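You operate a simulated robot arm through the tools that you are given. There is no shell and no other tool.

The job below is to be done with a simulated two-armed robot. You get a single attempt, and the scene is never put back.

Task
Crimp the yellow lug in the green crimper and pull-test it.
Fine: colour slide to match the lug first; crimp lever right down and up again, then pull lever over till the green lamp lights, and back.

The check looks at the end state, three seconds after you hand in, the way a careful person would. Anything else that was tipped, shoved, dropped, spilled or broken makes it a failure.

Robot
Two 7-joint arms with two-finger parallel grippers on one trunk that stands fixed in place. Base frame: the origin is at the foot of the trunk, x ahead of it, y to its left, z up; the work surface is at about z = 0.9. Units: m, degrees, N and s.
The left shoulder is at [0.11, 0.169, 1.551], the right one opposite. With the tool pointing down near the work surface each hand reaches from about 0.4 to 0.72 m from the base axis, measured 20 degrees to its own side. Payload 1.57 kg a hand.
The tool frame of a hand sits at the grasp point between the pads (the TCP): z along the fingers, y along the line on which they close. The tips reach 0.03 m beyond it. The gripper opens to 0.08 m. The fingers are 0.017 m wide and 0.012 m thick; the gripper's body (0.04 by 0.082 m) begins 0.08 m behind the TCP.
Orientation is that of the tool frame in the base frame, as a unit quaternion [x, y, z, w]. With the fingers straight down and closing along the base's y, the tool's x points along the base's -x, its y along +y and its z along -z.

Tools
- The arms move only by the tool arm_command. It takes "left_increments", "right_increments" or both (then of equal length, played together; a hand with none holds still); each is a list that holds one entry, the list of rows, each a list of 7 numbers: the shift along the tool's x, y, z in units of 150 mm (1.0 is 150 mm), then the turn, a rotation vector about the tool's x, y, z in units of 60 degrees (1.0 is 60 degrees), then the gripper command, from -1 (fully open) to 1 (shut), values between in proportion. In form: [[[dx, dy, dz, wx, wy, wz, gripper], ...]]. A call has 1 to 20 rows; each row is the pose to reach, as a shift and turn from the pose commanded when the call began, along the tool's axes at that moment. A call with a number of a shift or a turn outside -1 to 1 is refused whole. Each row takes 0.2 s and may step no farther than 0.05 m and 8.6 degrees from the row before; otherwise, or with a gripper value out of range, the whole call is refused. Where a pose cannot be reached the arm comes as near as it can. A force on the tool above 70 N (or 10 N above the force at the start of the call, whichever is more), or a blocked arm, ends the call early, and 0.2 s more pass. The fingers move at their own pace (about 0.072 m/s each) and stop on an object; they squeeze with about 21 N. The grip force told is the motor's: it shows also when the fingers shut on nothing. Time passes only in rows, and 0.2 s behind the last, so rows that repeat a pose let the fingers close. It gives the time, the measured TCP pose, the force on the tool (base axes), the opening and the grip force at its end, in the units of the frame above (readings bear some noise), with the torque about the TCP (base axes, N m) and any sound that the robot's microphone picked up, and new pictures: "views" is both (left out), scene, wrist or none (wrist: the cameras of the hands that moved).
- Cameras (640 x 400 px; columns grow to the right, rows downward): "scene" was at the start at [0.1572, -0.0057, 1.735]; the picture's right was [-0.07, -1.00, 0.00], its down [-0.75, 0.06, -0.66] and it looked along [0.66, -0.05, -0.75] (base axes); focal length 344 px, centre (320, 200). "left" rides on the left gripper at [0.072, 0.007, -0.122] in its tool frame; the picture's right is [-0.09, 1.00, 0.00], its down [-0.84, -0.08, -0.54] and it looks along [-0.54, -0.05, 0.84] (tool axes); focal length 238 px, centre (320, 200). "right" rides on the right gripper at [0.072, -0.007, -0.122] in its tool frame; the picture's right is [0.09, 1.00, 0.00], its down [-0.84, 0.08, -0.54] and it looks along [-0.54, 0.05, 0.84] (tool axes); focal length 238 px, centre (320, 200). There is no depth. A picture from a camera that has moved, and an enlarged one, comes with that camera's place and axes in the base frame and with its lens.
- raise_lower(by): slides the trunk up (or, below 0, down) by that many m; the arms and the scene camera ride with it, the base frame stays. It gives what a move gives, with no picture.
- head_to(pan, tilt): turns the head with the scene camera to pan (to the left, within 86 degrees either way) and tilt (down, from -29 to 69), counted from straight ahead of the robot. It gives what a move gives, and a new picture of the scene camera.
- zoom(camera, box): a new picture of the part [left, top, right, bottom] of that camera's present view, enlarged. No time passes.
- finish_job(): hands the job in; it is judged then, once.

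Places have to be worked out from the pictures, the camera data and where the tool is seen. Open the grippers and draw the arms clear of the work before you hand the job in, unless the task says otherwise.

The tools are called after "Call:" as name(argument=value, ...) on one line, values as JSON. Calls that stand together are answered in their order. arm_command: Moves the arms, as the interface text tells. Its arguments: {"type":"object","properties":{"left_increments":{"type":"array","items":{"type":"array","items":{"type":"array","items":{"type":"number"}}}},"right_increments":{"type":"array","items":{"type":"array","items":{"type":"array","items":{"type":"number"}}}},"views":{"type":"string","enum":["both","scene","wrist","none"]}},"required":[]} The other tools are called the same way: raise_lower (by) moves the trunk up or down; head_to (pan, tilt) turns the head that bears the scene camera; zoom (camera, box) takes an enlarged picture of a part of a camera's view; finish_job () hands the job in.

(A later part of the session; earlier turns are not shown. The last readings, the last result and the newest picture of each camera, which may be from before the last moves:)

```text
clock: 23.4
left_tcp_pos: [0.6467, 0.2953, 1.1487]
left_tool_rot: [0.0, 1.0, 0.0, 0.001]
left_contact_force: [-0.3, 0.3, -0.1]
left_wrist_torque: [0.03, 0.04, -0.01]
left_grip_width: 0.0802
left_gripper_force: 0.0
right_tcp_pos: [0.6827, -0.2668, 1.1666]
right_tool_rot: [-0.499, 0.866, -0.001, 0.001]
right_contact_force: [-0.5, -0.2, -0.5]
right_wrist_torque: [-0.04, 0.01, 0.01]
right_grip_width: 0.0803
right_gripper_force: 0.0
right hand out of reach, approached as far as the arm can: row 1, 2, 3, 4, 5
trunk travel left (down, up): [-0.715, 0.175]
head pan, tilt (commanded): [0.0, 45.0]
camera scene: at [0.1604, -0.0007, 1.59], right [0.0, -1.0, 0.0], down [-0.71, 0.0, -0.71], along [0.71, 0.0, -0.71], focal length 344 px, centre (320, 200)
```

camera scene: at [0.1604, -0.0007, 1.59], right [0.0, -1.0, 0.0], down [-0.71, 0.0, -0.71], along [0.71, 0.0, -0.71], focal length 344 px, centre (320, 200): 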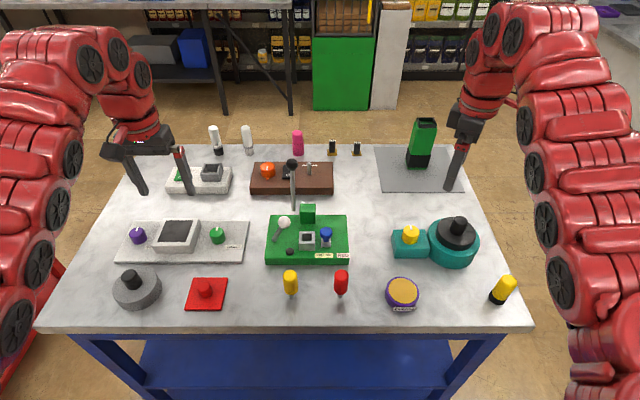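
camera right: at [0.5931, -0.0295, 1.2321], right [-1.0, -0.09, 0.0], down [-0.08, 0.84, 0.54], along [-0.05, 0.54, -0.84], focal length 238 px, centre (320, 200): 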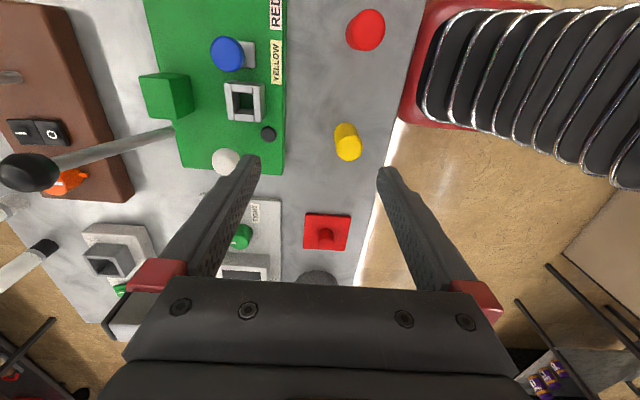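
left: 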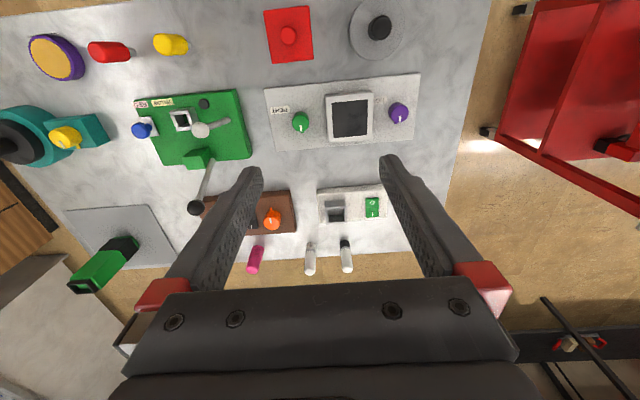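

The right hand stalls short of commanded poses in this turned orientation. I turn it back to the default orientation so the arm frees up.

Call:
arm_command(right_increments=[[[0, 0, 0, 0, 0, 0.125, -1], [0, 0, 0, 0, 0, 0.25, -1], [0, 0, 0, 0, 0, 0.375, -1], [0, 0, 0, 0, 0, 0.5, -1], [0, 0, 0, 0, 0, 0.625, -1], [0, 0, 0, 0, 0, 0.75, -1], [0, 0, 0, 0, 0, 0.875, -1], [0, 0, 0, 0, 0, 1.0, -1], [0, 0, 0, 0, 0, 1.0, -1]]], views="both")

```text
clock: 25.4
left_tcp_pos: [0.6467, 0.2965, 1.15]
left_tool_rot: [0.0, 1.0, 0.0, 0.0]
left_contact_force: [-0.4, 0.9, 0.0]
left_wrist_torque: [-0.04, -0.02, 0.0]
left_grip_width: 0.0801
left_gripper_force: 0.1
right_tcp_pos: [0.6807, -0.2648, 1.1646]
right_tool_rot: [0.001, 1.0, 0.0, 0.0]
right_contact_force: [0.2, 0.8, 1.3]
right_wrist_torque: [0.02, 0.02, -0.03]
right_grip_width: 0.0799
right_gripper_force: 0.0
trunk travel left (down, up): [-0.715, 0.175]
head pan, tilt (commanded): [0.0, 45.0]
camera scene: at [0.1604, 0.0001, 1.59], right [0.0, -1.0, 0.0], down [-0.71, 0.0, -0.71], along [0.71, 0.0, -0.71], focal length 344 px, centre (320, 200)
camera right: at [0.6101, -0.2707, 1.2876], right [-0.09, 1.0, 0.0], down [0.84, 0.08, 0.54], along [0.54, 0.05, -0.84], focal length 238 px, centre (320, 200)
```

scene: 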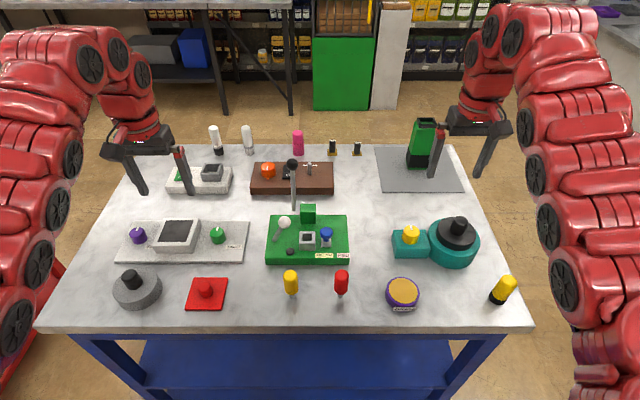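
right: 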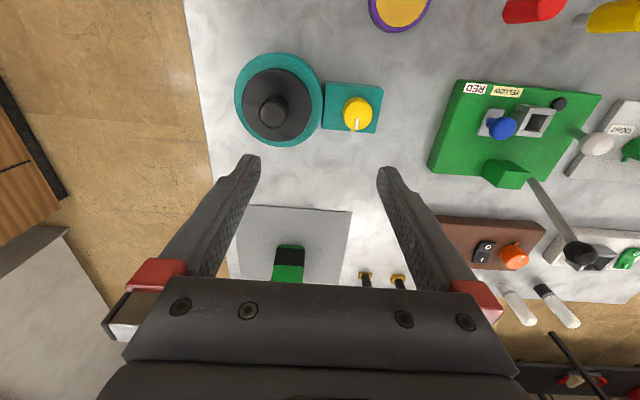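

The right arm is parked in the default orientation, clear of the work. Now I bring the left hand, also in its default orientation, over the yellow lug, which a second camera angle confirms at about (0.549, 0.0613).

Call:
arm_command(left_increments=[[[0.08, -0.2, 0, 0, 0, 0, -1], [0.165, -0.4, 0, 0, 0, 0, -1], [0.25, -0.6, 0, 0, 0, 0, -1], [0.33, -0.8, 0, 0, 0, 0, -1]]], views="none")

Call:
arm_command(left_increments=[[[0.08, -0.19, 0.05, 0, 0, 0, -1], [0.16, -0.38, 0.1, 0, 0, 0, -1], [0.24, -0.57, 0.2, 0, 0, 0, -1], [0.321, -0.763, 0.3, 0, 0, 0, -1], [0.321, -0.763, 0.4, 0, 0, 0, -1], [0.321, -0.763, 0.4, 0, 0, 0, -1]]], views="both")

```text
clock: 26.4
left_tcp_pos: [0.6231, 0.1734, 1.135]
left_tool_rot: [-0.001, 1.0, 0.0, 0.0]
left_contact_force: [0.1, 0.4, 0.7]
left_wrist_torque: [0.04, -0.01, -0.02]
left_grip_width: 0.0802
left_gripper_force: 0.0
left hand out of reach, approached as far as the arm can: row 1, 2, 3, 4
right_tcp_pos: [0.6804, -0.2664, 1.1651]
right_tool_rot: [-0.001, 1.0, 0.0, 0.0]
right_contact_force: [-0.7, -0.5, -0.4]
right_wrist_torque: [0.02, 0.01, -0.03]
right_grip_width: 0.0799
right_gripper_force: 0.0
trunk travel left (down, up): [-0.715, 0.175]
head pan, tilt (commanded): [0.0, 45.0]
```

```text
clock: 27.8
left_tcp_pos: [0.6225, 0.1646, 1.1349]
left_tool_rot: [0.0, 1.0, 0.0, 0.0]
left_contact_force: [0.2, -0.1, 1.0]
left_wrist_torque: [-0.01, -0.01, -0.03]
left_grip_width: 0.0801
left_gripper_force: 0.1
left hand out of reach, approached as far as the arm can: row 1, 2, 3, 4, 5, 6
right_tcp_pos: [0.6796, -0.2639, 1.1651]
right_tool_rot: [0.0, 1.0, 0.0, 0.0]
right_contact_force: [1.1, -0.1, 0.0]
right_wrist_torque: [0.0, 0.0, 0.01]
right_grip_width: 0.08
right_gripper_force: 0.0
trunk travel left (down, up): [-0.715, 0.175]
head pan, tilt (commanded): [0.0, 45.0]
camera scene: at [0.1603, 0.0002, 1.5901], right [0.0, -1.0, 0.0], down [-0.71, 0.0, -0.71], along [0.71, 0.0, -0.71], focal length 344 px, centre (320, 200)
camera left: at [0.5505, 0.1706, 1.256], right [0.09, 1.0, 0.0], down [0.84, -0.08, 0.54], along [0.54, -0.05, -0.84], focal length 238 px, centre (320, 200)
```

scene: 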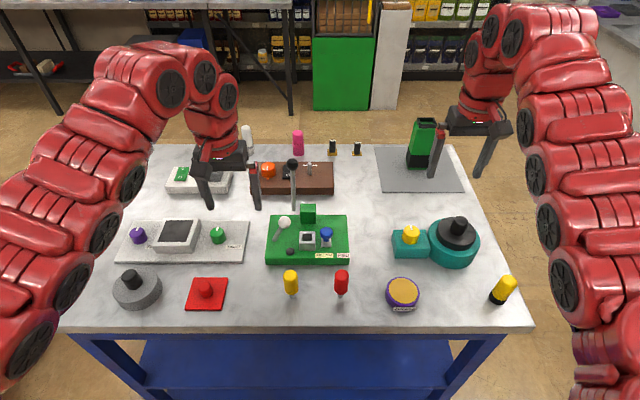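
left: 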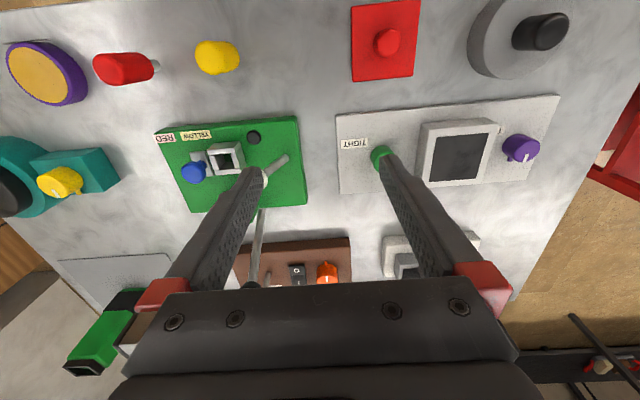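

Both stalls fit an inner reach limit: the wrist gets too close to the lowered shoulder. Raising the trunk by 0.12 m should make the lug reachable while still reaching the nest.

Call:
raise_lower(by=0.12)

Call:
arm_command(left_increments=[[[0, 0, 0.2, 0, 0, 0, -1], [0, 0, 0.4, 0, 0, 0, -1], [0, 0, 0.6, 0, 0, 0, -1], [0, 0, 0.8, 0, 0, 0, -1], [0, 0, 1.0, 0, 0, 0, -1]]], views="scene")

```text
clock: 29.3
left_tcp_pos: [0.622, 0.1643, 1.2556]
left_tool_rot: [0.0, 1.0, 0.0, 0.0]
left_contact_force: [0.0, 0.8, -1.0]
left_wrist_torque: [0.04, 0.02, 0.0]
left_grip_width: 0.0801
left_gripper_force: 0.0
right_tcp_pos: [0.6814, -0.2647, 1.2852]
right_tool_rot: [0.0, 1.0, -0.001, 0.0]
right_contact_force: [0.2, -0.9, 0.1]
right_wrist_torque: [0.02, -0.02, -0.01]
right_grip_width: 0.08
right_gripper_force: 0.0
trunk travel left (down, up): [-0.835, 0.055]
head pan, tilt (commanded): [0.0, 45.0]
```

```text
clock: 30.5
left_tcp_pos: [0.6428, 0.1665, 1.1442]
left_tool_rot: [0.0, 1.0, -0.001, -0.001]
left_contact_force: [-0.2, -0.8, 0.0]
left_wrist_torque: [-0.02, 0.01, 0.0]
left_grip_width: 0.0803
left_gripper_force: 0.0
left hand out of reach, approached as far as the arm can: row 1, 2, 3, 4, 5
right_tcp_pos: [0.6813, -0.2647, 1.2845]
right_tool_rot: [0.0, 1.0, 0.001, 0.0]
right_contact_force: [0.9, 0.3, 0.3]
right_wrist_torque: [-0.01, 0.03, -0.01]
right_grip_width: 0.0802
right_gripper_force: 0.1
trunk travel left (down, up): [-0.835, 0.055]
head pan, tilt (commanded): [0.0, 45.0]
camera scene: at [0.1615, 0.0005, 1.71], right [0.0, -1.0, 0.0], down [-0.71, 0.0, -0.71], along [0.71, 0.0, -0.71], focal length 344 px, centre (320, 200)
```

scene: 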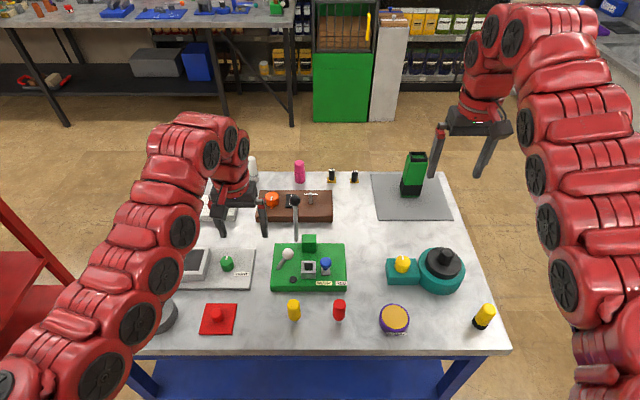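

The arm looks stuck near a joint limit. I raise the trunk to its original height and swing the left hand back out over its own side, to approach low from there.

Call:
raise_lower(by=0.03)

Call:
arm_command(left_increments=[[[-0.05, 0.2, 0, 0, 0, 0, -1], [-0.05, 0.4, 0, 0, 0, 0, -1], [-0.05, 0.6, 0, 0, 0, 0, -1], [-0.05, 0.8, 0, 0, 0, 0, -1], [-0.05, 0.8, 0.2, 0, 0, 0, -1], [-0.05, 0.8, 0.4, 0, 0, 0, -1], [-0.05, 0.8, 0.6, 0, 0, 0, -1]]], views="scene")

```text
clock: 31.2
left_tcp_pos: [0.6428, 0.1659, 1.1757]
left_tool_rot: [0.0, 1.0, 0.0, -0.001]
left_contact_force: [1.2, 0.0, 0.9]
left_wrist_torque: [0.02, -0.02, -0.01]
left_grip_width: 0.0801
left_gripper_force: 0.1
right_tcp_pos: [0.6796, -0.2653, 1.3167]
right_tool_rot: [-0.001, 1.0, 0.0, 0.0]
right_contact_force: [0.2, -0.3, -0.4]
right_wrist_torque: [-0.03, -0.01, 0.0]
right_grip_width: 0.0802
right_gripper_force: 0.0
trunk travel left (down, up): [-0.865, 0.025]
head pan, tilt (commanded): [0.0, 45.0]
```

```text
clock: 32.9
left_tcp_pos: [0.6511, 0.2862, 1.0838]
left_tool_rot: [0.0, 1.0, 0.0, 0.0]
left_contact_force: [-1.0, 0.1, -0.1]
left_wrist_torque: [0.0, -0.01, 0.0]
left_grip_width: 0.0798
left_gripper_force: 0.0
right_tcp_pos: [0.6815, -0.2649, 1.3148]
right_tool_rot: [0.0, 1.0, 0.0, 0.0]
right_contact_force: [0.0, -0.2, -0.3]
right_wrist_torque: [-0.02, 0.01, 0.0]
right_grip_width: 0.08
right_gripper_force: 0.0
trunk travel left (down, up): [-0.865, 0.025]
head pan, tilt (commanded): [0.0, 45.0]
camera scene: at [0.1608, 0.0006, 1.74], right [0.0, -1.0, 0.0], down [-0.71, 0.0, -0.71], along [0.71, 0.0, -0.71], focal length 344 px, centre (320, 200)
```

scene: 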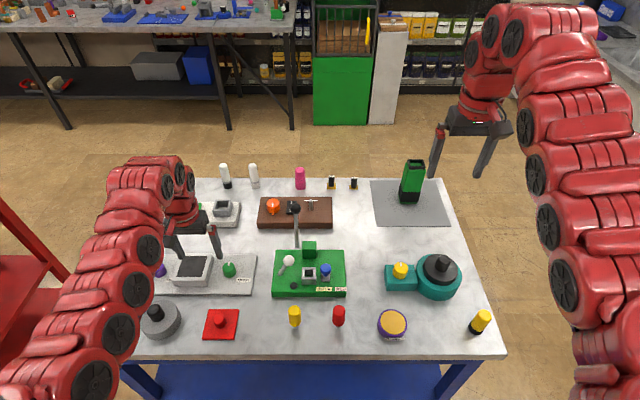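

The arm now tracks properly. From here I bring the left hand in toward the lug, with the tips at about z 1.05.

Call:
arm_command(left_increments=[[[0.07, -0.15, 0.0, 0, 0, 0, -1], [0.14, -0.3, 0.0, 0, 0, 0, -1], [0.21, -0.45, 0.0, 0, 0, 0, -1], [0.28, -0.6, 0.0, 0, 0, 0, -1], [0.34, -0.75, 0.0, 0, 0, 0, -1]]], views="scene")

Call:
arm_command(left_increments=[[[0.07, -0.15, 0.0, 0, 0, 0, -1], [0.14, -0.3, 0.02, 0, 0, 0, -1], [0.21, -0.45, 0.04, 0, 0, 0, -1], [0.28, -0.6, 0.06, 0, 0, 0, -1], [0.34, -0.75, 0.06, 0, 0, 0, -1], [0.34, -0.75, 0.06, 0, 0, 0, -1]]], views="both")

```text
clock: 34.0
left_tcp_pos: [0.6075, 0.1723, 1.0712]
left_tool_rot: [-0.001, 1.0, 0.001, 0.0]
left_contact_force: [-0.5, -0.9, 0.5]
left_wrist_torque: [-0.02, -0.01, -0.01]
left_grip_width: 0.0803
left_gripper_force: 0.0
left hand out of reach, approached as far as the arm can: row 4, 5
right_tcp_pos: [0.6802, -0.2658, 1.3148]
right_tool_rot: [0.0, 1.0, 0.0, 0.0]
right_contact_force: [-1.0, -0.1, -0.3]
right_wrist_torque: [0.04, 0.0, 0.0]
right_grip_width: 0.0799
right_gripper_force: 0.1
trunk travel left (down, up): [-0.865, 0.025]
head pan, tilt (commanded): [0.0, 45.0]
camera scene: at [0.1603, -0.002, 1.74], right [0.0, -1.0, 0.0], down [-0.71, 0.0, -0.71], along [0.71, 0.0, -0.71], focal length 344 px, centre (320, 200)
```

scene: 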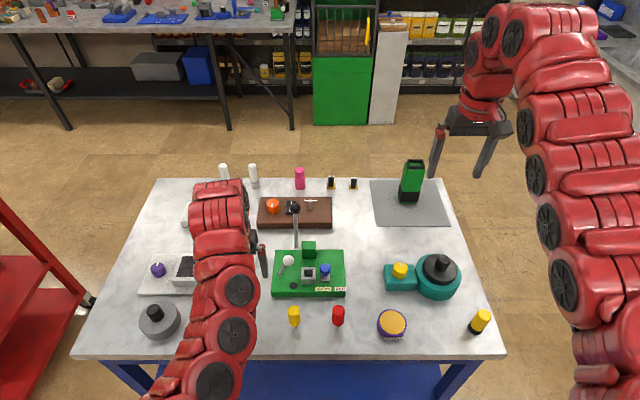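

```text
clock: 35.5
left_tcp_pos: [0.558, 0.0617, 1.0556]
left_tool_rot: [0.0, 1.0, 0.0, 0.001]
left_contact_force: [0.4, 0.4, 0.0]
left_wrist_torque: [0.0, 0.06, 0.02]
left_grip_width: 0.08
left_gripper_force: 0.1
left hand out of reach, approached as far as the arm can: row 1, 2, 3, 4, 5, 6
right_tcp_pos: [0.6811, -0.2637, 1.3163]
right_tool_rot: [0.0, 1.0, 0.0, 0.0]
right_contact_force: [-0.2, 0.4, 0.1]
right_wrist_torque: [0.02, 0.02, 0.02]
right_grip_width: 0.0798
right_gripper_force: 0.0
trunk travel left (down, up): [-0.865, 0.025]
head pan, tilt (commanded): [0.0, 45.0]
camera scene: at [0.1607, 0.001, 1.74], right [0.0, -1.0, 0.0], down [-0.71, 0.0, -0.71], along [0.71, 0.0, -0.71], focal length 344 px, centre (320, 200)
camera left: at [0.4863, 0.0676, 1.1768], right [0.09, 1.0, 0.0], down [0.84, -0.08, 0.54], along [0.54, -0.05, -0.84], focal length 238 px, centre (320, 200)
```

scene: 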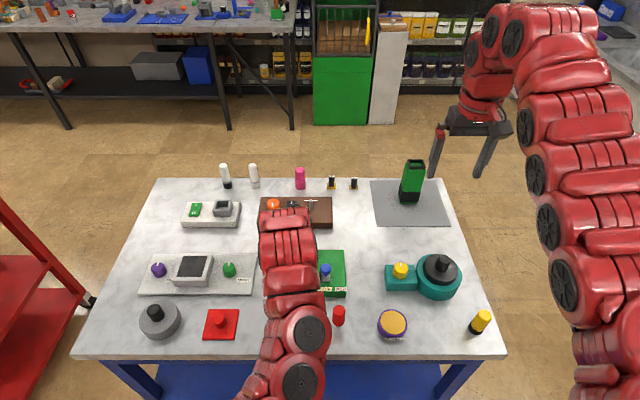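
left: 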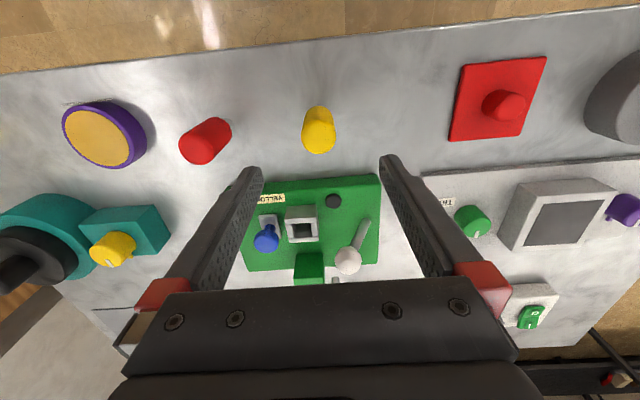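

The left hand hovers almost over the lug at (0.558, 0.0617). I zoom in with its camera to fix the lug's place before descending.

Call:
zoom(camera="left", box=[270, 80, 370, 180])

Call:
zoom(camera="left", box=[220, 160, 420, 300])

```text
4.00 times, centred on (320, 130) of left
camera zoom: at [0.4863, 0.0676, 1.1768], right [0.09, 1.0, 0.0], down [0.84, -0.08, 0.54], along [0.54, -0.05, -0.84], focal length 953 px, centre (320, 480)
```

zoom: 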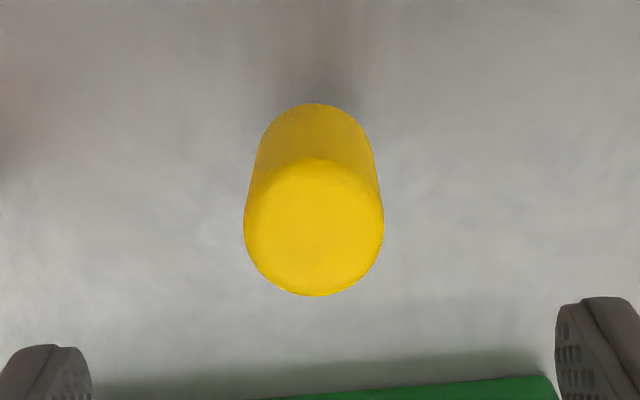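

```text
2.86 times, centred on (320, 230) of left
camera zoom: at [0.4863, 0.0676, 1.1768], right [0.09, 1.0, 0.0], down [0.84, -0.08, 0.54], along [0.54, -0.05, -0.84], focal length 681 px, centre (320, 114)
```

zoom: 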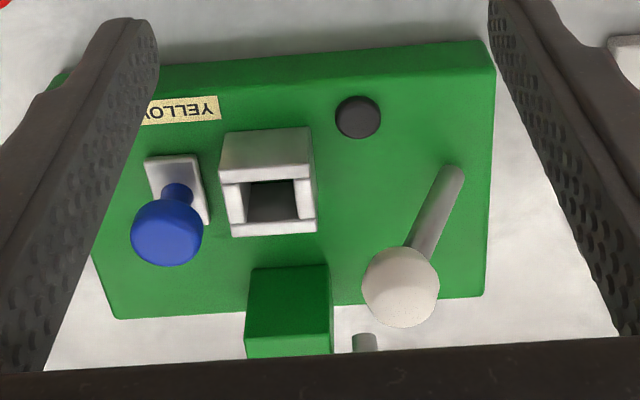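

The lug centre is at about (0.5483, 0.0608), between the fingers. I lower to z 0.963 with the gripper open.

Call:
arm_command(left_increments=[[[0.0, 0, 0.12, 0, 0, 0, -1], [0.03, 0, 0.25, 0, 0, 0, -1], [0.06, 0, 0.38, 0, 0, 0, -1], [0.062, -0.004, 0.5, 0, 0, 0, -1], [0.062, -0.005, 0.617, 0, 0, 0, -1], [0.062, -0.005, 0.617, 0, 0, 0, -1]]], views="both")

```text
clock: 36.9
left_tcp_pos: [0.5486, 0.0587, 0.9636]
left_tool_rot: [0.0, 1.0, 0.001, 0.0]
left_contact_force: [-0.5, 0.5, 0.0]
left_wrist_torque: [-0.01, -0.02, -0.01]
left_grip_width: 0.0799
left_gripper_force: 0.1
right_tcp_pos: [0.6804, -0.2652, 1.3159]
right_tool_rot: [0.001, 1.0, 0.0, 0.0]
right_contact_force: [0.2, 0.1, -0.1]
right_wrist_torque: [-0.03, 0.0, 0.02]
right_grip_width: 0.08
right_gripper_force: 0.0
trunk travel left (down, up): [-0.865, 0.025]
head pan, tilt (commanded): [0.0, 45.0]
camera scene: at [0.1601, -0.0001, 1.7401], right [0.0, -1.0, 0.0], down [-0.71, 0.0, -0.71], along [0.71, 0.0, -0.71], focal length 344 px, centre (320, 200)
camera left: at [0.4775, 0.0643, 1.0838], right [0.09, 1.0, 0.0], down [0.84, -0.08, 0.54], along [0.54, -0.05, -0.84], focal length 238 px, centre (320, 200)
```

scene: 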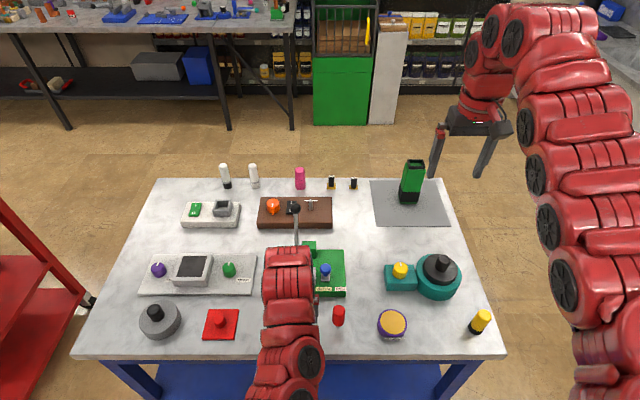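
left: 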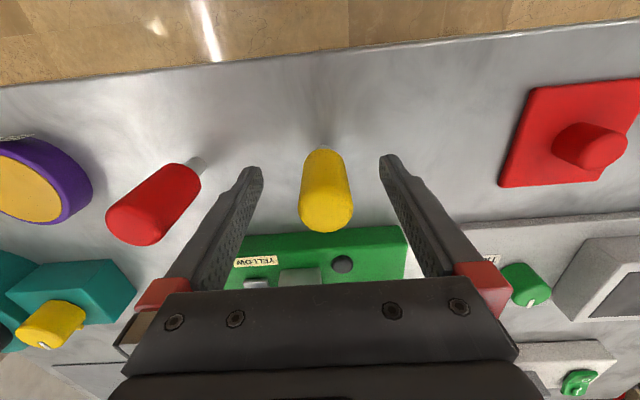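

The lug is upright between the pads, about 2 mm toward +y. I nudge over and close the grip on it.

Call:
arm_command(left_increments=[[[0, 0.012, 0, 0, 0, 0, -0.6], [0, 0.012, 0, 0, 0, 0, -0.1], [0, 0.012, 0, 0, 0, 0, 0.2], [0, 0.012, 0, 0, 0, 0, 0.6], [0, 0.012, 0, 0, 0, 0, 1], [0, 0.012, 0, 0, 0, 0, 1], [0, 0.012, 0, 0, 0, 0, 1]]], views="wrist")

```text
clock: 38.5
left_tcp_pos: [0.5485, 0.0603, 0.9631]
left_tool_rot: [0.001, 1.0, -0.001, 0.0]
left_contact_force: [0.2, -0.5, 1.3]
left_wrist_torque: [-0.01, -0.04, 0.03]
left_grip_width: 0.0287
left_gripper_force: 20.6
right_tcp_pos: [0.6806, -0.2641, 1.3159]
right_tool_rot: [0.0, 1.0, 0.0, 0.0]
right_contact_force: [0.2, -0.3, 0.4]
right_wrist_torque: [0.0, -0.01, -0.02]
right_grip_width: 0.0797
right_gripper_force: 0.0
trunk travel left (down, up): [-0.865, 0.025]
head pan, tilt (commanded): [0.0, 45.0]
camera left: at [0.4772, 0.0659, 1.0836], right [0.09, 1.0, 0.0], down [0.84, -0.08, 0.54], along [0.54, -0.05, -0.84], focal length 238 px, centre (320, 200)
```

left: 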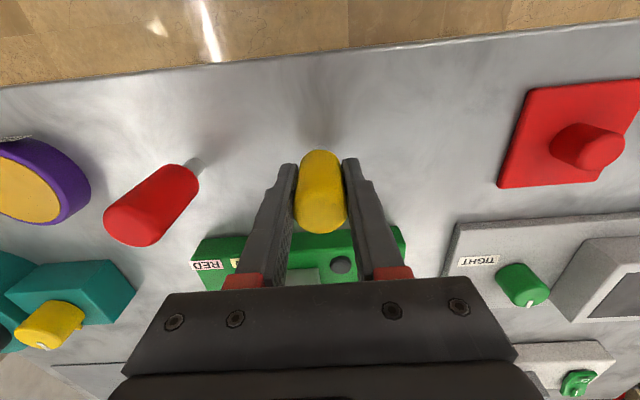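

The lug is firmly gripped (width 0.0287). I lift it clear and start turning the hand while moving toward the nest.

Call:
arm_command(left_increments=[[[0, 0, -0.12, 0, 0, 0, 1], [0, 0, -0.25, 0, 0, 0.1, 1], [-0.08, -0.02, -0.37, 0, 0, 0.22, 1], [-0.17, -0.035, -0.48, 0, 0, 0.35, 1], [-0.26, -0.05, -0.58, 0, 0, 0.48, 1], [-0.343, -0.069, -0.6, 0, 0, 0.61, 1], [-0.343, -0.069, -0.6, 0, 0, 0.61, 1]]], views="both")

```text
clock: 40.0
left_tcp_pos: [0.602, 0.0515, 1.0528]
left_tool_rot: [0.315, 0.949, -0.001, -0.001]
left_contact_force: [-0.2, 0.1, -0.3]
left_wrist_torque: [0.0, -0.01, 0.02]
left_grip_width: 0.0289
left_gripper_force: 21.9
right_tcp_pos: [0.6805, -0.2646, 1.3146]
right_tool_rot: [0.0, 1.0, 0.0, 0.001]
right_contact_force: [-1.7, -0.3, 0.8]
right_wrist_torque: [0.01, 0.01, -0.01]
right_grip_width: 0.0802
right_gripper_force: 0.1
trunk travel left (down, up): [-0.865, 0.025]
head pan, tilt (commanded): [0.0, 45.0]
camera scene: at [0.1603, 0.0, 1.74], right [0.0, -1.0, 0.0], down [-0.71, 0.0, -0.71], along [0.71, 0.0, -0.71], focal length 344 px, centre (320, 200)
camera left: at [0.5486, 0.0984, 1.1727], right [0.67, 0.74, 0.0], down [0.63, -0.56, 0.54], along [0.4, -0.36, -0.84], focal length 238 px, centre (320, 200)
```

scene: 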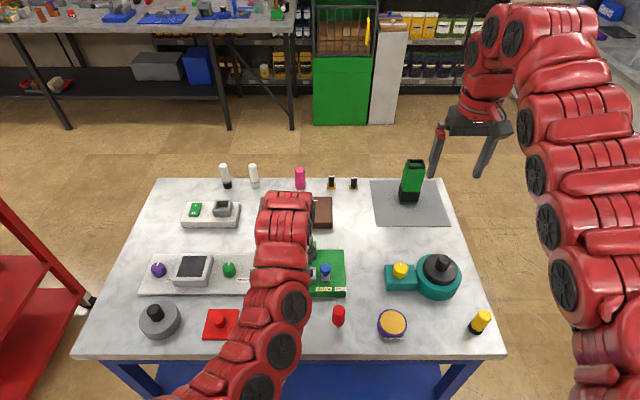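
left: 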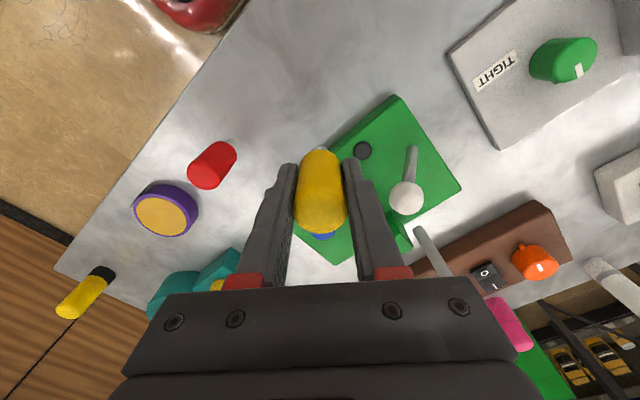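

The lug is held securely with the hand turned 37°. I finish the turn to 90° and hover over the nest at about (0.672, 0.030, 1.045).

Call:
arm_command(left_increments=[[[-0.06, 0.023, 0, 0, 0, 0.127, 1], [-0.12, 0.046, 0, 0, 0, 0.254, 1], [-0.18, 0.069, 0, 0, 0, 0.381, 1], [-0.25, 0.095, 0, 0, 0, 0.508, 1], [-0.32, 0.12, 0, 0, 0, 0.635, 1], [-0.39, 0.147, 0.02, 0, 0, 0.762, 1], [-0.461, 0.174, 0.04, 0, 0, 0.89, 1], [-0.461, 0.174, 0.04, 0, 0, 0.89, 1]]], views="both")

Call:
zoom(camera="left", box=[250, 120, 390, 260])

Call:
zoom(camera="scene", box=[255, 220, 365, 310])

```text
clock: 41.9
left_tcp_pos: [0.6716, 0.0323, 1.0439]
left_tool_rot: [0.707, 0.707, -0.001, 0.0]
left_contact_force: [0.6, 0.0, -0.8]
left_wrist_torque: [0.03, -0.03, 0.01]
left_grip_width: 0.0288
left_gripper_force: 20.6
right_tcp_pos: [0.6797, -0.264, 1.3164]
right_tool_rot: [-0.001, 1.0, 0.0, 0.0]
right_contact_force: [-1.0, -0.3, -1.0]
right_wrist_torque: [-0.01, -0.04, -0.02]
right_grip_width: 0.0798
right_gripper_force: 0.0
trunk travel left (down, up): [-0.865, 0.025]
head pan, tilt (commanded): [0.0, 45.0]
camera scene: at [0.1602, 0.0003, 1.7401], right [0.0, -1.0, 0.0], down [-0.71, 0.0, -0.71], along [0.71, 0.0, -0.71], focal length 344 px, centre (320, 200)
camera left: at [0.6787, 0.1027, 1.1652], right [1.0, -0.09, 0.0], down [-0.08, -0.84, 0.54], along [-0.05, -0.54, -0.84], focal length 238 px, centre (320, 200)
```

scene: 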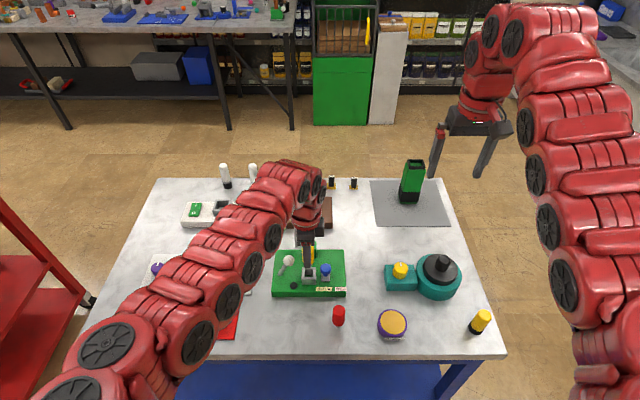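
left: 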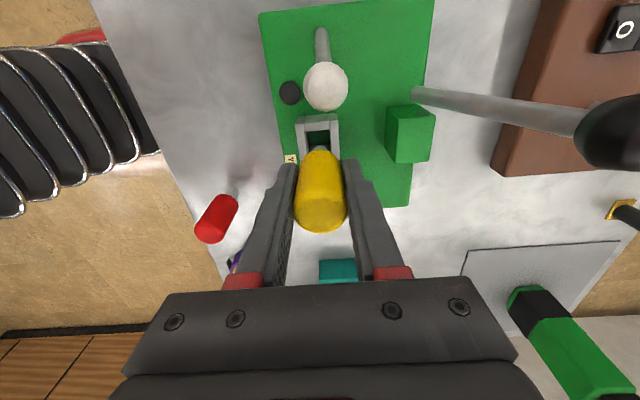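

```text
2.86 times, centred on (320, 190) of left
camera zoom: at [0.6787, 0.1027, 1.1652], right [1.0, -0.09, 0.0], down [-0.08, -0.84, 0.54], along [-0.05, -0.54, -0.84], focal length 681 px, centre (320, 229)
```

zoom: 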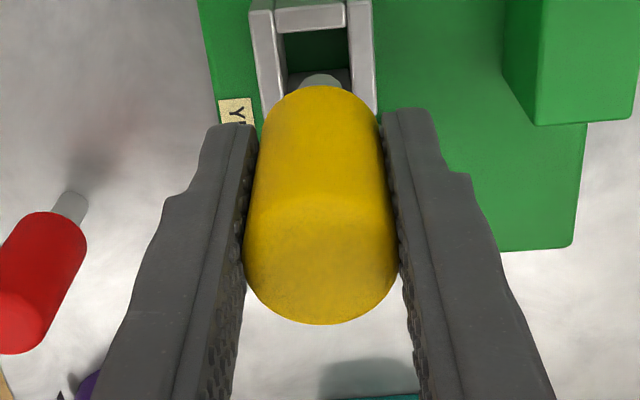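

```text
4.44 times, centred on (310, 265) of scene
camera zoom: at [0.1602, 0.0003, 1.7401], right [0.0, -1.0, 0.0], down [-0.71, 0.0, -0.71], along [0.71, 0.0, -0.71], focal length 1530 px, centre (364, -89)
```

zoom: 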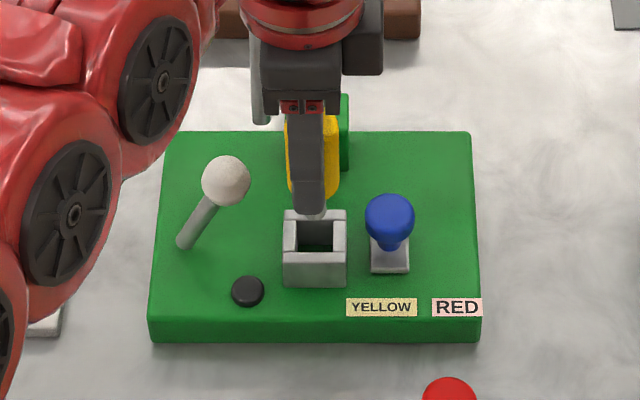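

The lug and nest line up in both views (nest about (0.672, 0.030), lug y about 0.030). I lower 20 mm so the tip is just above the nest and check again.

Call:
arm_command(left_increments=[[[0, 0, 0.07, 0, 0, 0, 1], [0, 0, 0.133, 0, 0, 0, 1], [0, 0, 0.133, 0, 0, 0, 1]]], views="none")

Call:
zoom(camera="scene", box=[280, 235, 345, 295])

Call:
zoom(camera="left", box=[250, 100, 390, 240])

Call:
zoom(camera="right", box=[420, 60, 600, 220])

```text
clock: 42.6
left_tcp_pos: [0.6726, 0.0308, 1.0251]
left_tool_rot: [0.707, 0.707, -0.001, -0.001]
left_contact_force: [0.1, 0.6, -1.3]
left_wrist_torque: [-0.03, 0.03, 0.01]
left_grip_width: 0.0289
left_gripper_force: 21.1
right_tcp_pos: [0.6811, -0.2641, 1.3154]
right_tool_rot: [0.0, 1.0, 0.001, 0.0]
right_contact_force: [-0.1, -0.2, 0.6]
right_wrist_torque: [-0.01, 0.0, 0.01]
right_grip_width: 0.0799
right_gripper_force: 0.1
trunk travel left (down, up): [-0.865, 0.025]
head pan, tilt (commanded): [0.0, 45.0]
```

```text
6.67 times, centred on (312, 265) of scene
camera zoom: at [0.1603, 0.0002, 1.7401], right [0.0, -1.0, 0.0], down [-0.71, 0.0, -0.71], along [0.71, 0.0, -0.71], focal length 2296 px, centre (370, -233)
```

zoom: 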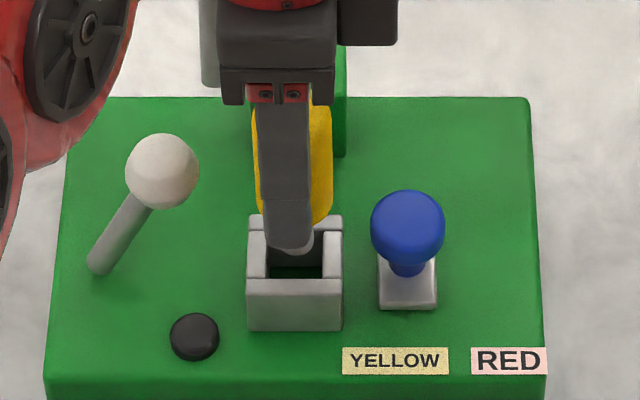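

```text
2.86 times, centred on (320, 170) of left
camera zoom: at [0.6797, 0.1025, 1.1459], right [1.0, -0.09, 0.0], down [-0.08, -0.84, 0.54], along [-0.05, -0.54, -0.84], focal length 681 px, centre (320, 286)
```

zoom: 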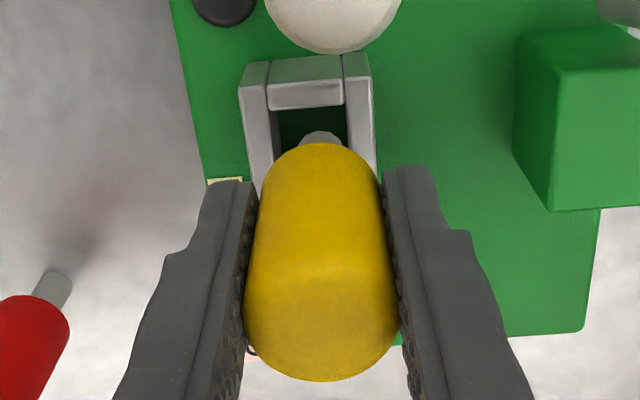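

```text
2.50 times, centred on (510, 140) of right
camera zoom: at [0.6101, -0.2708, 1.4376], right [-0.09, 1.0, 0.0], down [0.84, 0.08, 0.54], along [0.54, 0.05, -0.84], focal length 596 px, centre (-155, 350)
```

zoom: 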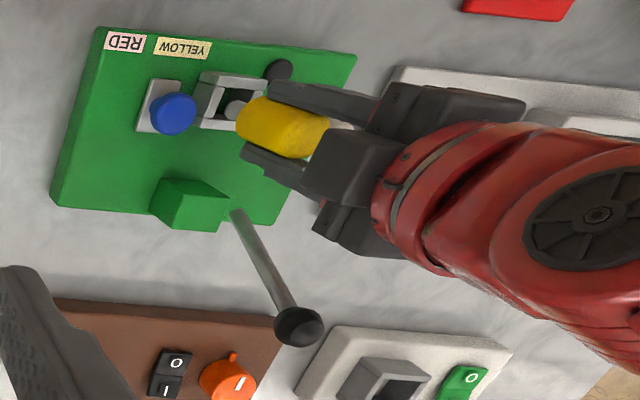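

The tip is centred to within a millimetre or so. I lower slowly into the nest, watching the force.

Call:
arm_command(left_increments=[[[0, -0.005, 0.04, 0, 0, 0, 1], [0, -0.005, 0.08, 0, 0, 0, 1], [0, -0.005, 0.12, 0, 0, 0, 1], [0, -0.005, 0.16, 0, 0, 0, 1], [0, -0.005, 0.2, 0, 0, 0, 1], [0, -0.005, 0.22, 0, 0, 0, 1], [0, -0.005, 0.22, 0, 0, 0, 1]]], views="both")

Call:
zoom(camera="scene", box=[280, 235, 345, 295])

Call:
zoom(camera="left", box=[250, 80, 390, 220])

```text
clock: 44.2
left_tcp_pos: [0.6682, 0.0302, 0.9891]
left_tool_rot: [0.708, 0.707, -0.003, -0.003]
left_contact_force: [4.6, -0.1, -0.4]
left_wrist_torque: [0.0, -0.12, 0.01]
left_grip_width: 0.029
left_gripper_force: 20.9
right_tcp_pos: [0.6805, -0.2657, 1.3154]
right_tool_rot: [0.0, 1.0, 0.0, 0.001]
right_contact_force: [0.1, 0.2, 0.0]
right_wrist_torque: [-0.01, -0.02, -0.02]
right_grip_width: 0.0802
right_gripper_force: 0.0
trunk travel left (down, up): [-0.865, 0.025]
head pan, tilt (commanded): [0.0, 45.0]
camera scene: at [0.1601, 0.0001, 1.7391], right [0.0, -1.0, 0.0], down [-0.71, 0.0, -0.71], along [0.71, 0.0, -0.71], focal length 344 px, centre (320, 200)
camera left: at [0.6762, 0.1016, 1.11], right [1.0, -0.09, -0.01], down [-0.07, -0.84, 0.54], along [-0.06, -0.54, -0.84], focal length 238 px, centre (320, 200)
```

scene: 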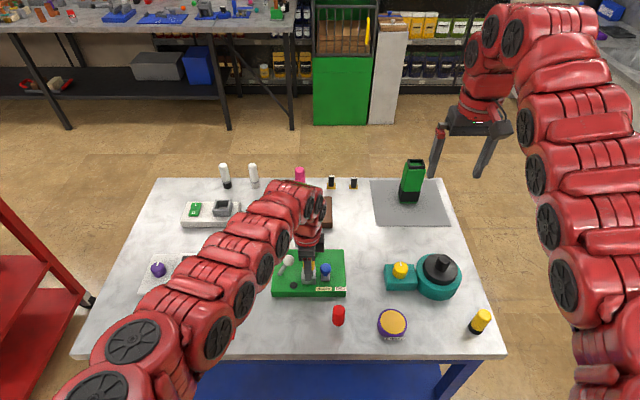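
left: 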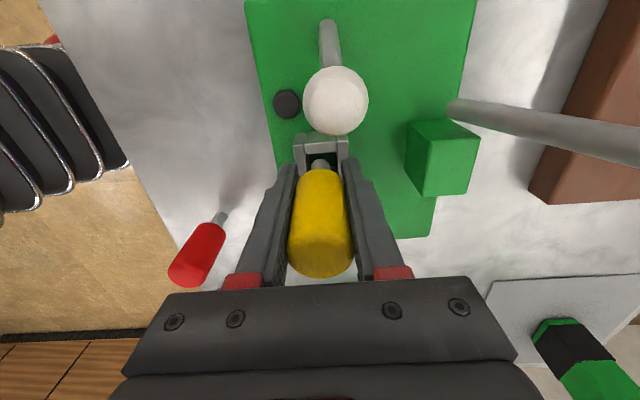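

```text
6.67 times, centred on (312, 265) of scene
camera zoom: at [0.1601, 0.0001, 1.7391], right [0.0, -1.0, 0.0], down [-0.71, 0.0, -0.71], along [0.71, 0.0, -0.71], focal length 2296 px, centre (370, -233)
```

zoom: 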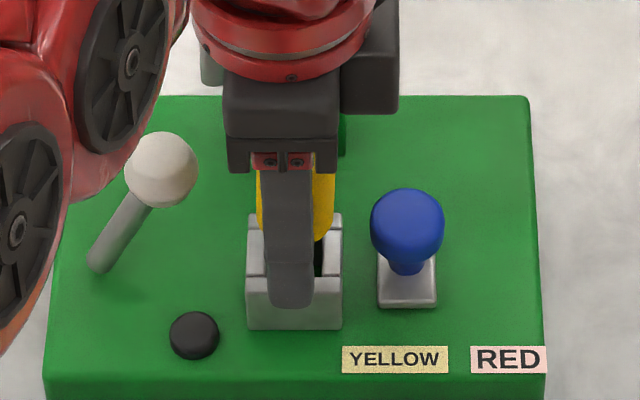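

```text
2.86 times, centred on (320, 150) of left
camera zoom: at [0.6762, 0.1016, 1.11], right [1.0, -0.09, -0.01], down [-0.07, -0.84, 0.54], along [-0.06, -0.54, -0.84], focal length 681 px, centre (320, 343)
```

zoom: 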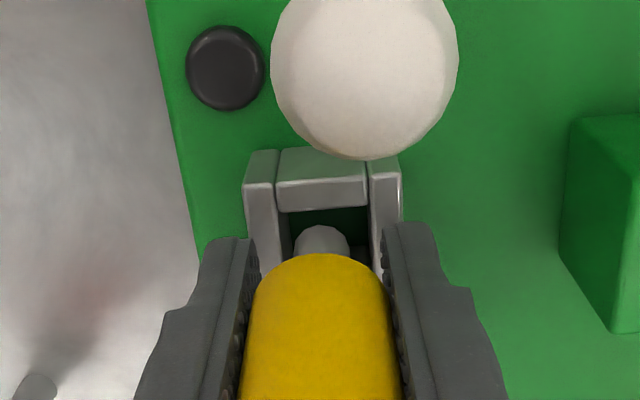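

The lug seems to have slid up in the grip during the descent, so its tip may have met something. I look closely from all cameras before doing anything else.

Call:
zoom(camera="right", box=[470, 70, 570, 150])

Call:
zoom(camera="left", box=[280, 120, 360, 180])

Call:
zoom(camera="scene", box=[295, 250, 325, 285])

```text
5.00 times, centred on (520, 110) of right
camera zoom: at [0.6098, -0.271, 1.4367], right [-0.09, 1.0, 0.0], down [0.84, 0.08, 0.54], along [0.54, 0.05, -0.84], focal length 1192 px, centre (-680, 650)
```

zoom: 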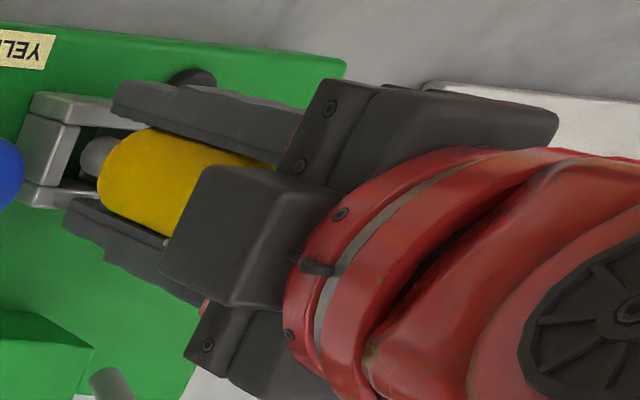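

```text
6.67 times, centred on (320, 150) of left
camera zoom: at [0.6762, 0.1016, 1.11], right [1.0, -0.09, -0.01], down [-0.07, -0.84, 0.54], along [-0.06, -0.54, -0.84], focal length 1589 px, centre (320, 533)
```

zoom: 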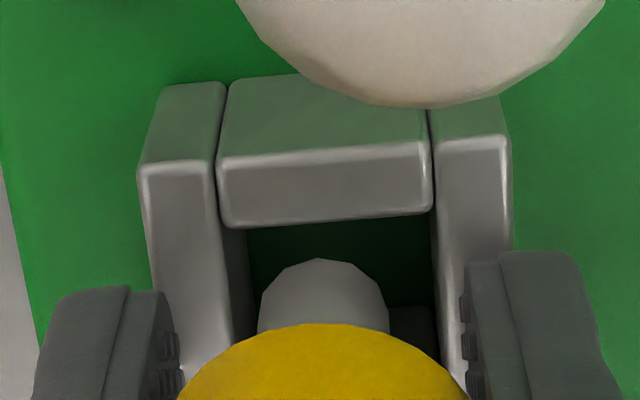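

```text
11.43 times, centred on (310, 268) of scene
camera zoom: at [0.1601, 0.0001, 1.7391], right [0.0, -1.0, 0.0], down [-0.71, 0.0, -0.71], along [0.71, 0.0, -0.71], focal length 3936 px, centre (434, -571)
```

zoom: 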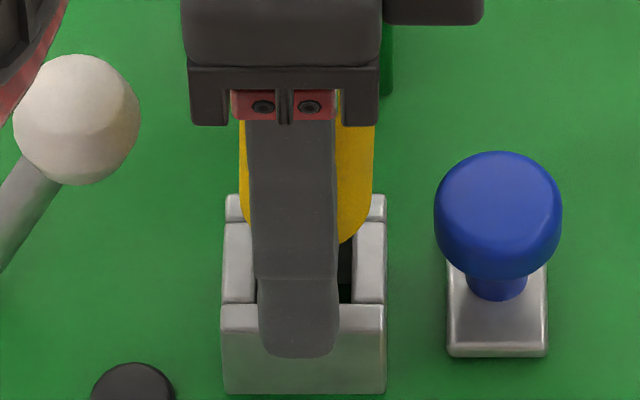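

Pictures show the shank tip at about z 0.955, right at the mouth of the nest and centred in it, with the lug slid up about 28 mm in the fingers. I test by lifting a few millimetres to see whether the lug is free.

Call:
arm_command(left_increments=[[[0, 0, -0.03, 0, 0, 0, 1], [0, 0, -0.06, 0, 0, 0, 1], [0, 0, -0.06, 0, 0, 0, 1]]], views="wrist")

Call:
zoom(camera="left", box=[280, 120, 360, 180])

Call:
zoom(camera="right", box=[470, 70, 570, 150])

```text
clock: 45.0
left_tcp_pos: [0.6706, 0.0309, 1.0024]
left_tool_rot: [0.707, 0.707, 0.0, -0.002]
left_contact_force: [-0.4, 0.6, -0.4]
left_wrist_torque: [-0.02, 0.02, -0.02]
left_grip_width: 0.0288
left_gripper_force: 21.4
right_tcp_pos: [0.6815, -0.2658, 1.3145]
right_tool_rot: [0.0, 1.0, -0.001, 0.0]
right_contact_force: [0.0, 0.3, 0.7]
right_wrist_torque: [0.02, 0.03, 0.01]
right_grip_width: 0.0799
right_gripper_force: 0.0
trunk travel left (down, up): [-0.865, 0.025]
head pan, tilt (commanded): [0.0, 45.0]
camera left: at [0.6776, 0.1011, 1.1225], right [1.0, -0.09, 0.0], down [-0.08, -0.84, 0.54], along [-0.05, -0.54, -0.84], focal length 238 px, centre (320, 200)
```

left: 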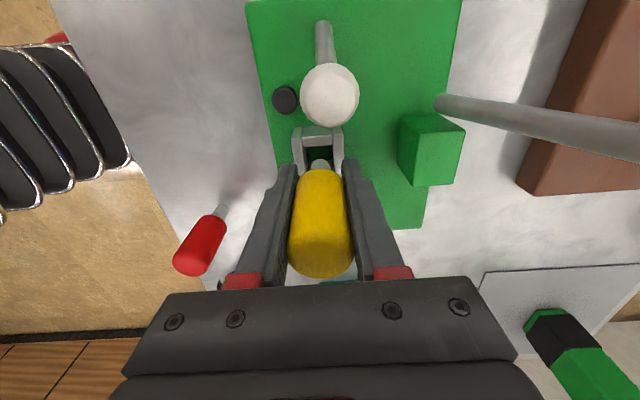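

```text
6.67 times, centred on (320, 150) of left
camera zoom: at [0.6776, 0.1011, 1.1225], right [1.0, -0.09, 0.0], down [-0.08, -0.84, 0.54], along [-0.05, -0.54, -0.84], focal length 1589 px, centre (320, 533)
```

zoom: 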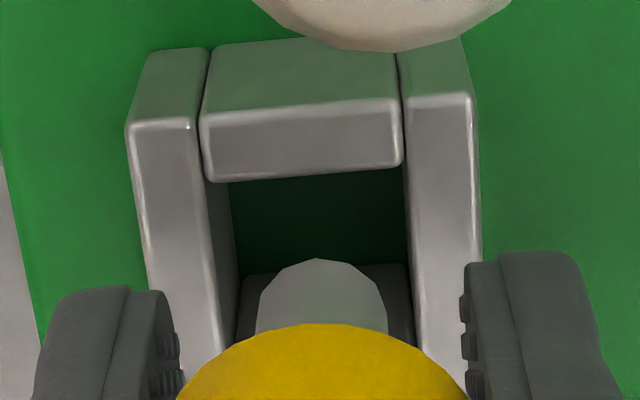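

```text
5.00 times, centred on (520, 110) of right
camera zoom: at [0.6106, -0.271, 1.4372], right [-0.09, 1.0, 0.0], down [0.84, 0.08, 0.54], along [0.54, 0.05, -0.84], focal length 1192 px, centre (-680, 650)
```

zoom: 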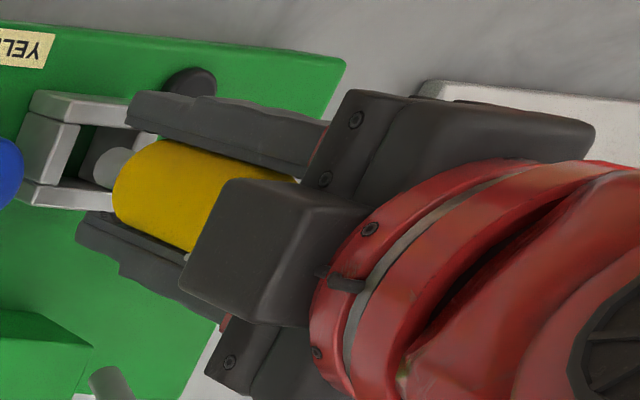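

The lug is free and well aligned, so the tip probably caught the front rim: the arm, near full stretch, drew about 3 mm toward -x on the way down. The grip is now too low on the lug, so I'll take it back to the table, stand it there, and regrip it higher.

Call:
arm_command(left_increments=[[[0, 0, -0.17, 0, 0, 0, 1], [0, 0, -0.333, 0, 0, 0, 1], [0.03, -0.17, -0.333, 0, 0, 0, 1], [0.06, -0.34, -0.333, 0, 0, 0, 1], [0.095, -0.51, -0.333, 0, 0, 0, 1], [0.127, -0.684, -0.333, 0, 0, 0, 1], [0.127, -0.684, -0.333, 0, 0, 0, 1]]], views="both")

Call:
zoom(camera="left", box=[270, 120, 370, 220])

```text
clock: 46.6
left_tcp_pos: [0.5976, 0.0402, 1.0328]
left_tool_rot: [0.707, 0.707, -0.001, 0.0]
left_contact_force: [-0.2, 0.4, -0.8]
left_wrist_torque: [0.0, -0.02, -0.02]
left_grip_width: 0.0287
left_gripper_force: 21.2
left hand out of reach, approached as far as the arm can: row 5, 6, 7
right_tcp_pos: [0.6796, -0.2653, 1.3163]
right_tool_rot: [0.0, 1.0, 0.0, 0.001]
right_contact_force: [0.2, 0.5, -0.3]
right_wrist_torque: [0.0, -0.02, -0.02]
right_grip_width: 0.08
right_gripper_force: 0.0
trunk travel left (down, up): [-0.865, 0.025]
head pan, tilt (commanded): [0.0, 45.0]
camera scene: at [0.1598, 0.0002, 1.7401], right [0.0, -1.0, 0.0], down [-0.71, 0.0, -0.71], along [0.71, 0.0, -0.71], focal length 344 px, centre (320, 200)
camera left: at [0.6051, 0.1123, 1.1538], right [1.0, -0.09, 0.0], down [-0.08, -0.84, 0.54], along [-0.05, -0.54, -0.84], focal length 238 px, centre (320, 200)
```

scene: 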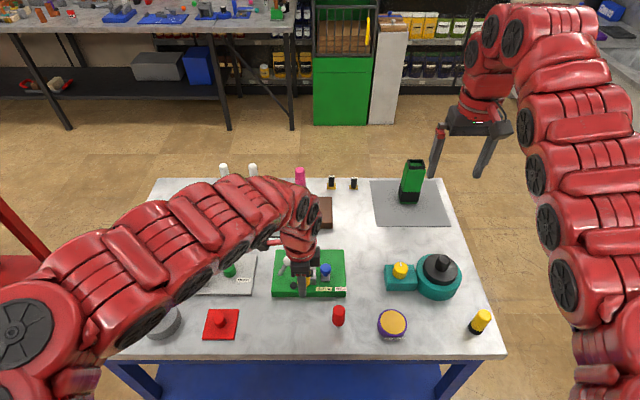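
left: 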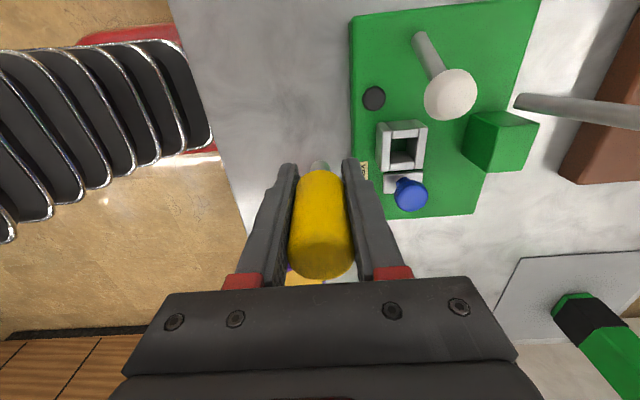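

```text
4.00 times, centred on (320, 170) of left
camera zoom: at [0.6051, 0.1123, 1.1538], right [1.0, -0.09, 0.0], down [-0.08, -0.84, 0.54], along [-0.05, -0.54, -0.84], focal length 953 px, centre (320, 320)
```

zoom: 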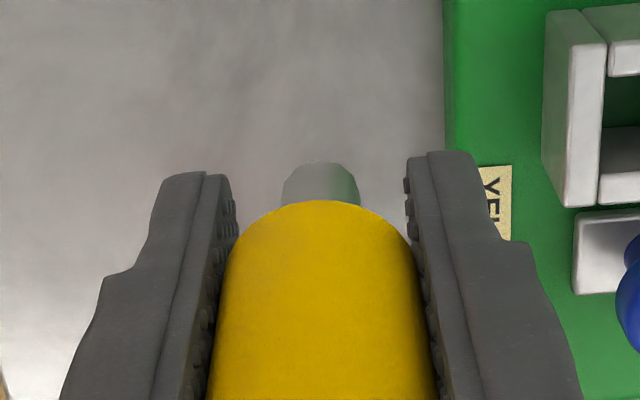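

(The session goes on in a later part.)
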